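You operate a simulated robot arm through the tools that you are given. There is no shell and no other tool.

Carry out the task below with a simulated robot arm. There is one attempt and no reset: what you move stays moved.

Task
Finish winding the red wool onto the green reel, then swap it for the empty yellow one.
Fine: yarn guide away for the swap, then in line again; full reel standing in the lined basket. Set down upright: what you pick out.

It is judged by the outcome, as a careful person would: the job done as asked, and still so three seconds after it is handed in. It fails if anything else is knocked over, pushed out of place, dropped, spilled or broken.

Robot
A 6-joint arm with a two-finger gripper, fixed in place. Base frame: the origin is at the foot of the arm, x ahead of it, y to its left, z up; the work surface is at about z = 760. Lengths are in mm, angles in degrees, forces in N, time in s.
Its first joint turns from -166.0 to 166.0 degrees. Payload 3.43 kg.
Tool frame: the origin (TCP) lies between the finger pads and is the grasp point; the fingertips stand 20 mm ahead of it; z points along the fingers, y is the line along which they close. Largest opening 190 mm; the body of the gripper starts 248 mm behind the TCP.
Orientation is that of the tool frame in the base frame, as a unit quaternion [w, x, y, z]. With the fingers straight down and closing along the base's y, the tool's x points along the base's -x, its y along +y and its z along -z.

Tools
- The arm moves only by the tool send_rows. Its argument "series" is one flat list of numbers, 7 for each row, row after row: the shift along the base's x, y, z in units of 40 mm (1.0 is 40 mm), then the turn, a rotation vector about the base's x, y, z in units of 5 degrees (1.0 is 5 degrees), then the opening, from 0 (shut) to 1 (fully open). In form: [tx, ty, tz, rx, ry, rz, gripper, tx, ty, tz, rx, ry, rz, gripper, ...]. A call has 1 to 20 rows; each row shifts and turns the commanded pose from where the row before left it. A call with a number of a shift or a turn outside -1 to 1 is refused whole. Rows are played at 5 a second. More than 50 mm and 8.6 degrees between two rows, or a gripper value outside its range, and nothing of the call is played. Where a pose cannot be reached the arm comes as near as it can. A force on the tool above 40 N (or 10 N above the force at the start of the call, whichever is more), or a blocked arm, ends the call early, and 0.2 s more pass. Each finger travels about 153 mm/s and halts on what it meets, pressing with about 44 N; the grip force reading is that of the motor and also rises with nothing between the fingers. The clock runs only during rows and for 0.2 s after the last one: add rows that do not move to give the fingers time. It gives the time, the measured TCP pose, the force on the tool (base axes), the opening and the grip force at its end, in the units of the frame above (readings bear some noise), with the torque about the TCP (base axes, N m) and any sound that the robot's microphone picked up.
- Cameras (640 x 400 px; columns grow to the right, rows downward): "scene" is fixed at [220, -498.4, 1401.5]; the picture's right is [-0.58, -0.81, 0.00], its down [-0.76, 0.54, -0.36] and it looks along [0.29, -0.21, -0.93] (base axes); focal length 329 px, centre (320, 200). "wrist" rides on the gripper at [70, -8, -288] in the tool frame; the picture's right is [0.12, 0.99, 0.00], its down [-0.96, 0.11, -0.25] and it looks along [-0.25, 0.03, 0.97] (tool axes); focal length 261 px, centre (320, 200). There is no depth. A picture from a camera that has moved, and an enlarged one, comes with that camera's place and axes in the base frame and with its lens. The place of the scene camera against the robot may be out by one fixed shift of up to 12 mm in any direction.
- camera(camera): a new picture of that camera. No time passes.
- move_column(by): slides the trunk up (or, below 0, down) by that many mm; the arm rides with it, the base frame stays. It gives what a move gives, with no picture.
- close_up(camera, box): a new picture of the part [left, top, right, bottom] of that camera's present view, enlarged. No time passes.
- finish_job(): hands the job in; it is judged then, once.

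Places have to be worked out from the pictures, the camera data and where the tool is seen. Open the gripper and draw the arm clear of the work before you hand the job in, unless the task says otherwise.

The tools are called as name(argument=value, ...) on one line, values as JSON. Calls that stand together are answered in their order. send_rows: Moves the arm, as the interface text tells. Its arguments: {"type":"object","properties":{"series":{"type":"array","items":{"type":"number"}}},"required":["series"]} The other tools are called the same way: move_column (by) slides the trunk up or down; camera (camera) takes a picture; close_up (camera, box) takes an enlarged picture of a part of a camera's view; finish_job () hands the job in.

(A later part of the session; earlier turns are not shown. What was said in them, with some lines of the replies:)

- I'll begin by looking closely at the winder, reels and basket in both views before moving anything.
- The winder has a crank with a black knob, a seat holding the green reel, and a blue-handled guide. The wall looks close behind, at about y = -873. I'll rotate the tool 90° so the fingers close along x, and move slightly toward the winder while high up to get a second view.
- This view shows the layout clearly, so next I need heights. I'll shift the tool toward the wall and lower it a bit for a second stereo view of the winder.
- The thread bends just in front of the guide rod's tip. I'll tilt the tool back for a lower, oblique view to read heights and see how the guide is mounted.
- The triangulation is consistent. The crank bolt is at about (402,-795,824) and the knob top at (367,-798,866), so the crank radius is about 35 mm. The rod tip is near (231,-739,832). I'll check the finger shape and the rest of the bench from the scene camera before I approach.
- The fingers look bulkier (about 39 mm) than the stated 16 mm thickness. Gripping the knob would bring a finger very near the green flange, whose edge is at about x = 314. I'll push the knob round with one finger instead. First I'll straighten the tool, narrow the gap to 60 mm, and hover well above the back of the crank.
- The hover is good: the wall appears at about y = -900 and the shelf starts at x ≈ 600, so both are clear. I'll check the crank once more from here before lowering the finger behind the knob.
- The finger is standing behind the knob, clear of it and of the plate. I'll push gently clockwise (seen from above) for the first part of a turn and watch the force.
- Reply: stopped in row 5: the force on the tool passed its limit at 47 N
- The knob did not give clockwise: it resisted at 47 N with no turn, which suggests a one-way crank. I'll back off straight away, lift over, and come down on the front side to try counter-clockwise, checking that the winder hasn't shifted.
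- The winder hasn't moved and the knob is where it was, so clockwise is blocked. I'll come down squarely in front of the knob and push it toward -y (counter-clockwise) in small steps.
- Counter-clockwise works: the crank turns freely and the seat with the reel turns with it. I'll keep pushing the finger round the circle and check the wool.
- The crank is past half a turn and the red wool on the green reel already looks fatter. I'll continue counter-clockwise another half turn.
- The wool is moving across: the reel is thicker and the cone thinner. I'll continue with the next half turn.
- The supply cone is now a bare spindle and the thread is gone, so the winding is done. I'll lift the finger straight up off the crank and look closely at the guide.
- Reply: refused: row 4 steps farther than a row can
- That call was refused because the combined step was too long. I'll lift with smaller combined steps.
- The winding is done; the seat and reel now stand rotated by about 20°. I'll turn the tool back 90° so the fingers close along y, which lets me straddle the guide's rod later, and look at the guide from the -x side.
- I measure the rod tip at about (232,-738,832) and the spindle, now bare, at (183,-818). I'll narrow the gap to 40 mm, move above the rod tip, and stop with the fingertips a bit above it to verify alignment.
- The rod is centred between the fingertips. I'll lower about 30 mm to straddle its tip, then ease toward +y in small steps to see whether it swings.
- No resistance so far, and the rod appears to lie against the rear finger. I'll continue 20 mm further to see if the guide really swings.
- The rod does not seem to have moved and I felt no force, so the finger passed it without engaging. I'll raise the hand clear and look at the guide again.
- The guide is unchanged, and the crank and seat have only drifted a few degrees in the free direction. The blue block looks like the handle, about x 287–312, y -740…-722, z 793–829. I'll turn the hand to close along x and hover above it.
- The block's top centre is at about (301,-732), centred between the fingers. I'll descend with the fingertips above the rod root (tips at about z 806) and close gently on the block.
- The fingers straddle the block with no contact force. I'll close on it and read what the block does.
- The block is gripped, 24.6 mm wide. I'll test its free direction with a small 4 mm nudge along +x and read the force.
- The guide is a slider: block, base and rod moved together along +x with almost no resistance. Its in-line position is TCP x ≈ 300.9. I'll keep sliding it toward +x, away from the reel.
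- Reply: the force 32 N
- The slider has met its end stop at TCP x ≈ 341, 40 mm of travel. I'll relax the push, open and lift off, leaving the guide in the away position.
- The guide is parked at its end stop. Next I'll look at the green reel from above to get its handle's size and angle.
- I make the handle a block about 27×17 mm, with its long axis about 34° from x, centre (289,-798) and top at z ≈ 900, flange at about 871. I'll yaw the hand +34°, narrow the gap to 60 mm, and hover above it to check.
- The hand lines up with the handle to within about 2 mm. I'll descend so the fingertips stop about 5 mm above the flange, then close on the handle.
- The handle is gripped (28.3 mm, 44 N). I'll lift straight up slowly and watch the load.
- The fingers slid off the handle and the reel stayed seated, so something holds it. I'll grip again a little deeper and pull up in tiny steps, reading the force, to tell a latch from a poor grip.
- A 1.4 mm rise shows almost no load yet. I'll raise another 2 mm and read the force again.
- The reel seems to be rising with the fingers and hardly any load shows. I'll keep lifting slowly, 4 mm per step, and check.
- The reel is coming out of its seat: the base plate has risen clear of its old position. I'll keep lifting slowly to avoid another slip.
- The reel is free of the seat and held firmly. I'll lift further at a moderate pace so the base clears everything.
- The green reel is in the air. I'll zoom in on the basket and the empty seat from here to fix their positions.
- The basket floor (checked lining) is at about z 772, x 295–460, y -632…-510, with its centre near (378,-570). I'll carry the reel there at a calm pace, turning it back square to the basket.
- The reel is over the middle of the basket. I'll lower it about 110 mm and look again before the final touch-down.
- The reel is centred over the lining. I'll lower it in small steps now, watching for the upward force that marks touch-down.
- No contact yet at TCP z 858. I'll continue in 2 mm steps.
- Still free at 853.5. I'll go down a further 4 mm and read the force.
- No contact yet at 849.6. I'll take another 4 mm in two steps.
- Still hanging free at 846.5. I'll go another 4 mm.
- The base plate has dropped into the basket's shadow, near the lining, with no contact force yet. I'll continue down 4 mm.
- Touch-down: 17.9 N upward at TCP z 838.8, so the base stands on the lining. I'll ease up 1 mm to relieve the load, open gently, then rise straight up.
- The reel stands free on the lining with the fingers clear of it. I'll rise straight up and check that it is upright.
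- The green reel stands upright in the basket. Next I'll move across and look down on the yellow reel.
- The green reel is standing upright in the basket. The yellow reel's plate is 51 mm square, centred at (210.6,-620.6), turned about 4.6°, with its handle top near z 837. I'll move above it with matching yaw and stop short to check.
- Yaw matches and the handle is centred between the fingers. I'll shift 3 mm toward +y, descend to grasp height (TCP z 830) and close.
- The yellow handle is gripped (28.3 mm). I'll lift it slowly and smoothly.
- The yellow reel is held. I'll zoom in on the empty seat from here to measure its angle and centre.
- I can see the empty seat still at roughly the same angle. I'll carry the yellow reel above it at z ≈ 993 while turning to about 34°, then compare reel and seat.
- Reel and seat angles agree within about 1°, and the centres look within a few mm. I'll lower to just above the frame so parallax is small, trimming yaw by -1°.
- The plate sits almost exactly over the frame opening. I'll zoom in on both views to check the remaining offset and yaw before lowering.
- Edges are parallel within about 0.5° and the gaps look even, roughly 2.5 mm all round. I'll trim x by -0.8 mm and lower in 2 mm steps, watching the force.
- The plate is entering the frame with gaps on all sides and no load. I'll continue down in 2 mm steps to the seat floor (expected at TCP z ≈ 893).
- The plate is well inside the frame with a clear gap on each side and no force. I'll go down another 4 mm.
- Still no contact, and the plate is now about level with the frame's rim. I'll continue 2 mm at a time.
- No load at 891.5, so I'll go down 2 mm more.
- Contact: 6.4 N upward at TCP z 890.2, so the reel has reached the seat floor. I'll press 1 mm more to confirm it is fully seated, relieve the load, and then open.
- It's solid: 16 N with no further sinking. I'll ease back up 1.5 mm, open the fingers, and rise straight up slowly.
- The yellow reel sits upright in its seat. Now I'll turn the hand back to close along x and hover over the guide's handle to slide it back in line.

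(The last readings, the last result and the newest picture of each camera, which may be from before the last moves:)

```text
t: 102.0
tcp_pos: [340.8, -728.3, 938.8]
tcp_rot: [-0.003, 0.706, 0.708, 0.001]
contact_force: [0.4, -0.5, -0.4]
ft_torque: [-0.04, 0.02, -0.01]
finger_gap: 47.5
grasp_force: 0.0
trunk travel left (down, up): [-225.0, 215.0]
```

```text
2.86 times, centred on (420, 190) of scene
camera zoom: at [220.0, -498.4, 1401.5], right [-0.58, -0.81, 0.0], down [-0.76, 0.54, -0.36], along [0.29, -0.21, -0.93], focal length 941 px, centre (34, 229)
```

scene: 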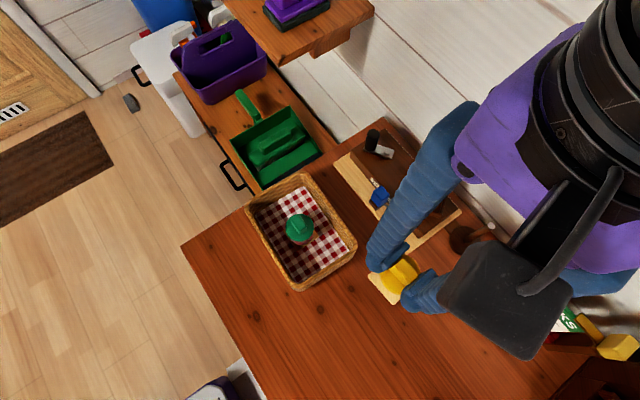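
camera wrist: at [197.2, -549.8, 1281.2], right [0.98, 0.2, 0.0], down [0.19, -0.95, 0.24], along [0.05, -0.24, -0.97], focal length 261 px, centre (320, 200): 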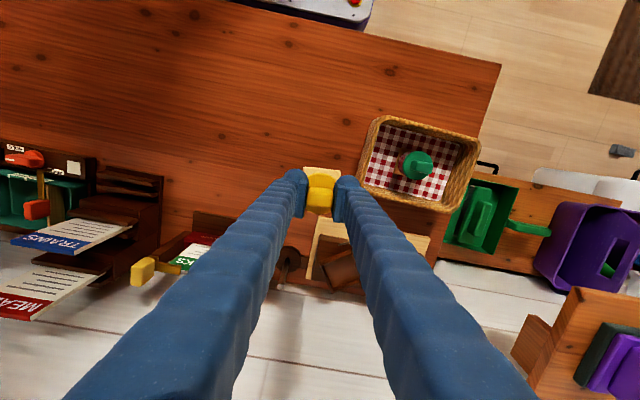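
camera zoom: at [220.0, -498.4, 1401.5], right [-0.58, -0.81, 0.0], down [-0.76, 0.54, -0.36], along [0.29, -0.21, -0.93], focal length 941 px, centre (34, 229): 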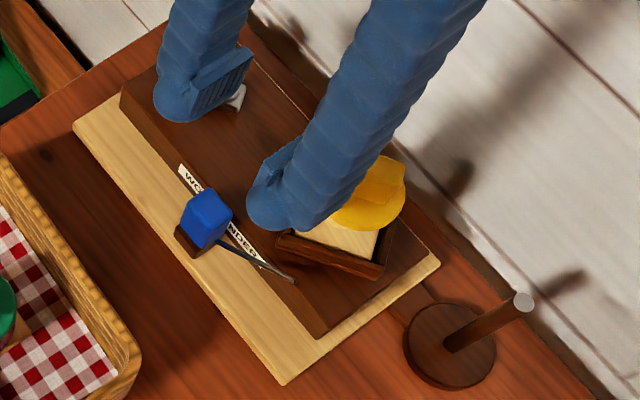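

The handle is centred between the fingers. I'll shift 3 mm toward +y for clearance from the seat's corner, go down to the same grasp height as before, and close.

send_rows(series=[0, 0.08, -0.9, 0, 0, 0, 0.25, 0, 0, -0.9, 0, 0, 0, 0.25, 0, 0, -0.7, 0, 0, 0, 0.25, 0, 0, -0.25, 0, 0, 0, 0.25, 0, 0, 0, 0, 0, 0, 0.25, 0, 0, 0, 0, 0, 0, 0.18, 0, 0, 0, 0, 0, 0, 0.1, 0, 0, 0, 0, 0, 0, 0.08, 0, 0, 0, 0, 0, 0, 0.08])

close_up(camera="wrist", box=[240, 120, 400, 220])

```text
t: 104.0
tcp_pos: [339.8, -722.1, 828.0]
tcp_rot: [-0.002, 0.706, 0.708, 0.001]
contact_force: [0.8, -0.1, -3.2]
ft_torque: [-0.07, 0.01, -0.12]
finger_gap: 25.1
grasp_force: 45.1
trunk travel left (down, up): [-225.0, 215.0]
```

```text
4.00 times, centred on (320, 170) of wrist
camera zoom: at [332.0, -654.4, 1116.8], right [0.99, 0.12, 0.0], down [0.12, -0.96, 0.24], along [0.03, -0.24, -0.97], focal length 1043 px, centre (320, 320)
```

zoom: 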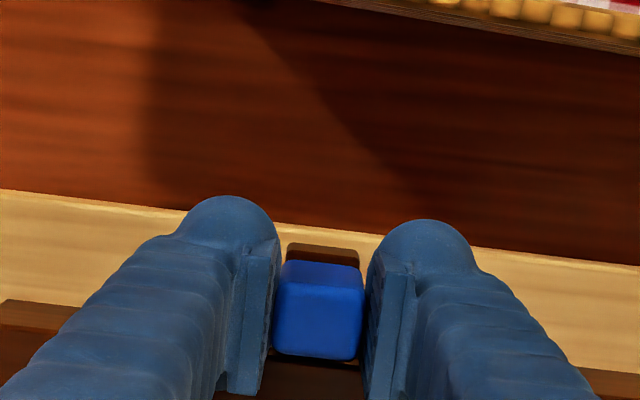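

It's gripped, with TCP at x 339.8. I'll slide it back toward -x about 32 mm first and read the force.

send_rows(series=[-0.1, 0, 0, 0, 0, 0, 0.08, -0.15, 0, 0, 0, 0, 0, 0.08, -0.15, 0, 0, 0, 0, 0, 0.08, -0.15, 0, 0, 0, 0, 0, 0.08, -0.15, 0, 0, 0, 0, 0, 0.08, -0.1, 0, 0, 0, 0, 0, 0.08, 0, 0, 0, 0, 0, 0, 0.08])

```text
t: 105.6
tcp_pos: [307.0, -722.8, 828.1]
tcp_rot: [-0.004, 0.706, 0.708, 0.001]
contact_force: [-0.2, 6.0, -1.6]
ft_torque: [0.11, 0.02, -0.09]
finger_gap: 24.7
grasp_force: 45.4
trunk travel left (down, up): [-225.0, 215.0]
```

Sliding freely, now at x 307. I'll go 4 mm more, then finish in 1–2 mm steps looking for the original stop near 300.9.

send_rows(series=[-0.05, 0, 0, 0, 0, 0, 0.08, -0.05, 0, 0, 0, 0, 0, 0.08, 0, 0, 0, 0, 0, 0, 0.08])

```text
t: 106.4
tcp_pos: [302.8, -724.2, 828.3]
tcp_rot: [-0.003, 0.706, 0.708, 0.002]
contact_force: [0.2, 9.3, -3.1]
ft_torque: [0.11, 0.01, -0.11]
finger_gap: 25.0
grasp_force: 44.8
trunk travel left (down, up): [-225.0, 215.0]
```

It's at 302.8, with only a little side load from the rail. I'll go 2 mm more to the original position.

send_rows(series=[-0.05, -0.03, 0, 0, 0, 0, 0.08, 0, 0, 0, 0, 0, 0, 0.08])

close_up(camera="scene", box=[330, 120, 510, 260])

```text
t: 107.0
tcp_pos: [300.4, -723.0, 827.3]
tcp_rot: [-0.004, 0.706, 0.709, 0.001]
contact_force: [0.3, 19.5, -0.4]
ft_torque: [0.38, 0.02, -0.12]
finger_gap: 24.7
grasp_force: 45.5
trunk travel left (down, up): [-225.0, 215.0]
```

```text
2.86 times, centred on (420, 190) of scene
camera zoom: at [220.0, -498.4, 1401.5], right [-0.58, -0.81, 0.0], down [-0.76, 0.54, -0.36], along [0.29, -0.21, -0.93], focal length 941 px, centre (34, 229)
```

zoom: 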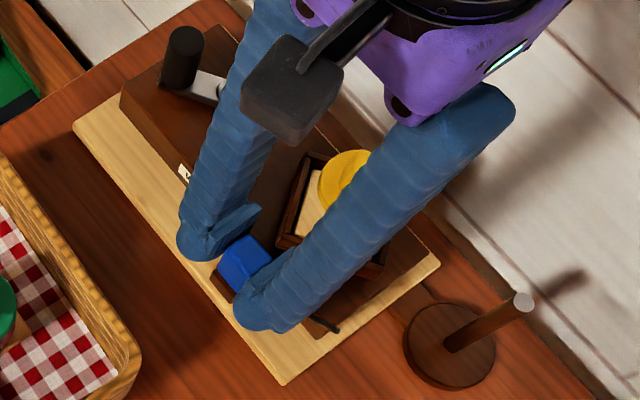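

The rod tip is back where it started in the scene view. I'll relax the side load and nudge 1 mm further in -x to feel for the stop.

send_rows(series=[0, 0.06, 0, 0, 0, 0, 0.08, -0.025, 0, 0, 0, 0, 0, 0.08, 0, 0, 0, 0, 0, 0, 0.08])

```text
t: 107.8
tcp_pos: [300.6, -722.4, 827.9]
tcp_rot: [-0.002, 0.706, 0.708, 0.001]
contact_force: [0.6, 6.4, -7.3]
ft_torque: [-0.38, -0.01, -0.12]
finger_gap: 24.7
grasp_force: 44.4
trunk travel left (down, up): [-225.0, 215.0]
```

Still no stop felt at 300.6. I'll try another 1 mm.

send_rows(series=[-0.03, 0, 0, 0, 0, 0, 0.08, 0, 0, 0, 0, 0, 0, 0.08])

```text
t: 108.4
tcp_pos: [299.9, -723.1, 829.3]
tcp_rot: [-0.002, 0.706, 0.709, 0.001]
contact_force: [7.7, 5.1, -7.7]
ft_torque: [-0.09, -0.07, -0.09]
finger_gap: 24.9
grasp_force: 44.9
trunk travel left (down, up): [-225.0, 215.0]
```

At 299.9 the stop pushes back with 7.7 N: this is the original in-line end, matching the first grasp at about 300.9. I'll release and rise straight up.

send_rows(series=[0, 0, 0, 0, 0, 0, 0.14, 0, 0, 0, 0, 0, 0, 0.2, 0, 0, 0, 0, 0, 0, 0.25, 0, 0, 0, 0, 0, 0, 0.25, 0, 0, 0.3, 0, 0, 0, 0.25, 0, 0, 0.7, 0, 0, 0, 0.25, 0, 0, 0.9, 0, 0, 0, 0.25, 0, 0, 0.9, 0, 0, 0, 0.25, 0, 0, 0.9, 0, 0, 0, 0.25, 0, 0, 0, 0, 0, 0, 0.25])

close_up(camera="wrist", box=[230, 110, 410, 240])

close_up(camera="scene", box=[330, 120, 510, 260])

```text
t: 110.6
tcp_pos: [299.9, -720.9, 977.1]
tcp_rot: [-0.002, 0.706, 0.708, 0.001]
contact_force: [1.0, -0.5, 1.0]
ft_torque: [-0.05, -0.01, 0.02]
finger_gap: 47.6
grasp_force: 0.1
trunk travel left (down, up): [-225.0, 215.0]
```

```text
3.08 times, centred on (320, 175) of wrist
camera zoom: at [291.8, -652.7, 1265.7], right [0.99, 0.12, 0.0], down [0.12, -0.96, 0.24], along [0.03, -0.24, -0.97], focal length 802 px, centre (320, 277)
```

zoom: 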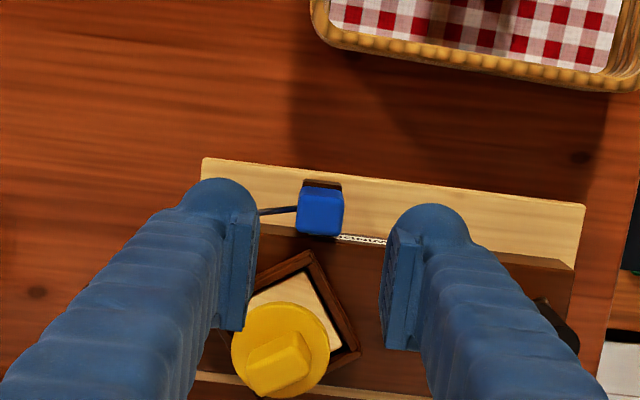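

```text
2.86 times, centred on (420, 190) of scene
camera zoom: at [220.0, -498.4, 1401.5], right [-0.58, -0.81, 0.0], down [-0.76, 0.54, -0.36], along [0.29, -0.21, -0.93], focal length 941 px, centre (34, 229)
```

zoom: 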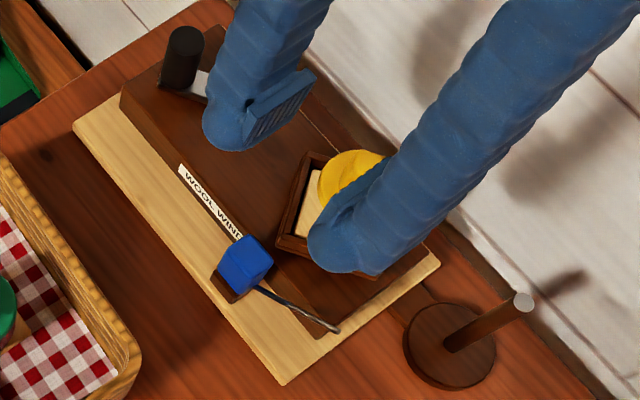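

The guide is back in its original place and the label reads as before. I'll draw the arm up and clear and open the gripper, then inspect everything.

send_rows(series=[0, 0, 0.9, 0, 0, 0, 0.3, 0, 0, 0.9, 0, 0, 0, 0.4, 0, 0, 0.9, 0, 0, 0, 0.6, 0, 0.9, 0, 0, 0, 0, 0.8, 0, 0.9, 0, 0, 0, 0, 1, 0, 0.9, 0, 0, 0, 0, 1, 0, 0.9, 0, 0, 0, 0, 1, 0, 0.5, 0, 0, 0, 0, 1, 0, 0, 0, 0, 0, 0, 1])

camera(camera="scene")

camera(camera="wrist")

close_up(camera="scene", box=[330, 120, 510, 260])

close_up(camera="wrist", box=[220, 150, 400, 280])

```text
t: 112.6
tcp_pos: [299.9, -557.8, 1085.9]
tcp_rot: [-0.003, 0.706, 0.708, 0.002]
contact_force: [0.5, 0.1, -0.2]
ft_torque: [-0.02, -0.02, 0.02]
finger_gap: 190.1
grasp_force: 0.1
trunk travel left (down, up): [-225.0, 215.0]
```

```text
taken
```

scene: 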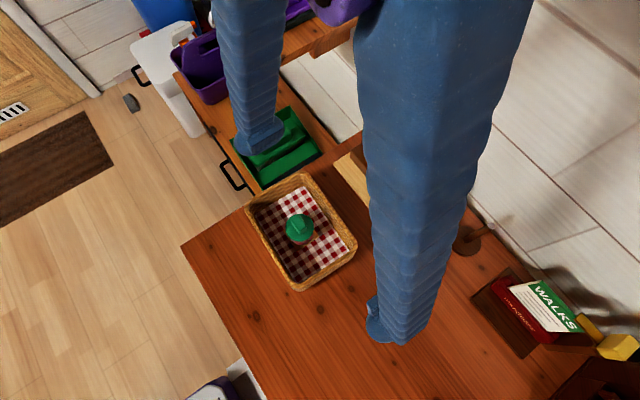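

```text
taken
camera wrist: at [291.7, -489.1, 1373.8], right [0.99, 0.12, 0.0], down [0.12, -0.96, 0.24], along [0.03, -0.24, -0.97], focal length 261 px, centre (320, 200)
```

wrist: 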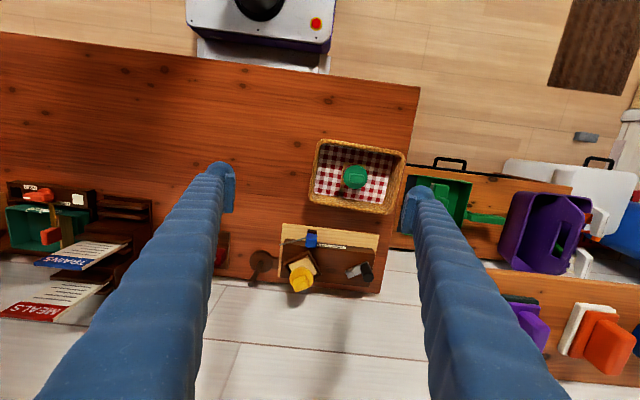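

```text
2.86 times, centred on (420, 190) of scene
camera zoom: at [220.0, -498.4, 1401.5], right [-0.58, -0.81, 0.0], down [-0.76, 0.54, -0.36], along [0.29, -0.21, -0.93], focal length 941 px, centre (34, 229)
```

zoom: 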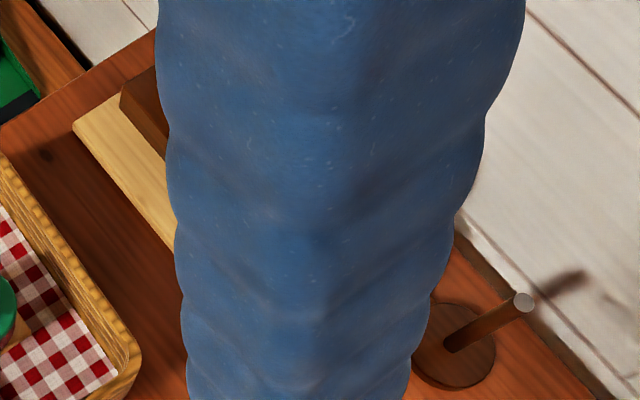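

```text
3.08 times, centred on (310, 215) of wrist
camera zoom: at [291.7, -489.1, 1373.8], right [0.99, 0.12, 0.0], down [0.12, -0.96, 0.24], along [0.03, -0.24, -0.97], focal length 802 px, centre (351, 154)
```

zoom: 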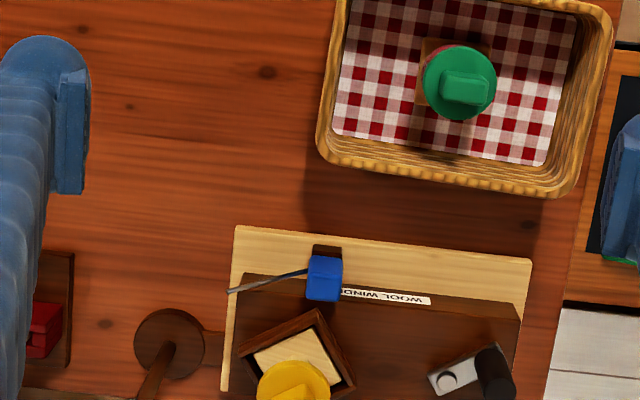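

The basket, guide and seat look right from above. I'll shift the arm further aside so the fixed camera can also confirm the winder.

send_rows(series=[0.8, 0.6, 0, 0, 0, 0, 1, 0.8, 0.6, 0, 0, 0, 0, 1, 0.8, 0.6, 0, 0, 0, 0, 1, 0.8, 0.6, 0, 0, 0, 0, 1, 0, 0, 0, 0, 0, 0, 1])

camera(camera="scene")

close_up(camera="scene", box=[330, 120, 510, 260])

close_up(camera="scene", box=[240, 160, 380, 300])

```text
t: 113.8
tcp_pos: [427.7, -462.6, 1085.2]
tcp_rot: [-0.002, 0.707, 0.708, 0.001]
contact_force: [0.4, -1.0, -0.2]
ft_torque: [-0.05, -0.04, 0.0]
finger_gap: 190.0
grasp_force: 0.1
trunk travel left (down, up): [-225.0, 215.0]
```

```text
taken
```

scene: 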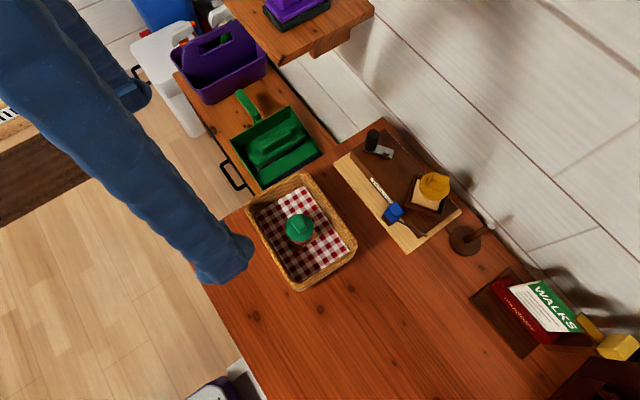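

```text
2.86 times, centred on (420, 190) of scene
camera zoom: at [220.0, -498.4, 1401.5], right [-0.58, -0.81, 0.0], down [-0.76, 0.54, -0.36], along [0.29, -0.21, -0.93], focal length 941 px, centre (34, 229)
```

zoom: 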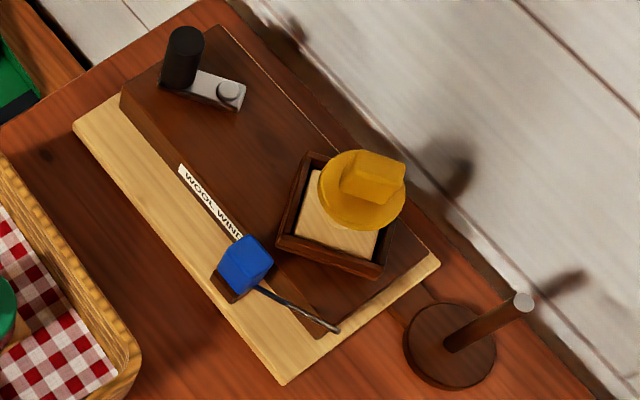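

```text
2.86 times, centred on (310, 230) of scene
camera zoom: at [220.0, -498.4, 1401.5], right [-0.58, -0.81, 0.0], down [-0.76, 0.54, -0.36], along [0.29, -0.21, -0.93], focal length 941 px, centre (349, 114)
```

zoom: 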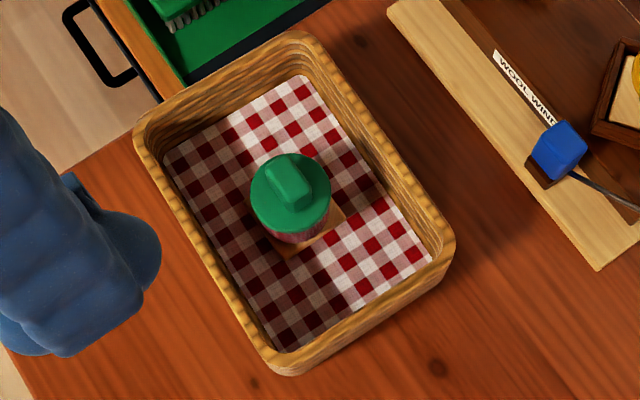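

Both views confirm the end state. The full green reel stands upright in the lined basket and the yellow reel sits in the winder's seat. The guide is back at its original in-line stop, nothing else is disturbed, and the open gripper is well clear. I'm handing the job in.

finish_job()

```text
The job is handed in.
```

The winding is finished and the reels are swapped. I've handed the job in, but the result hasn't come back yet.

- **Winding:** I turned the crank counter-clockwise about a turn and a half, until the supply cone was bare and the thread was gone. The crank would not turn clockwise; the first push that way hit 47 N, and nothing moved.
- **Green reel:** it stands upright on the checked lining, near the middle of the basket. My first lift slipped off its handle, but the reel stayed in its seat, and the second, slower lift brought it out cleanly.
- **Yellow reel:** it sits upright in the winder's seat and took a 16 N press without sinking further.
- **Yarn guide:** I slid it 40 mm aside before the swap, then back until it met the stop at its original position. In the overhead camera its tip is where it started.

Nothing else looks disturbed in the last pictures. The gripper is open and clear of the work.
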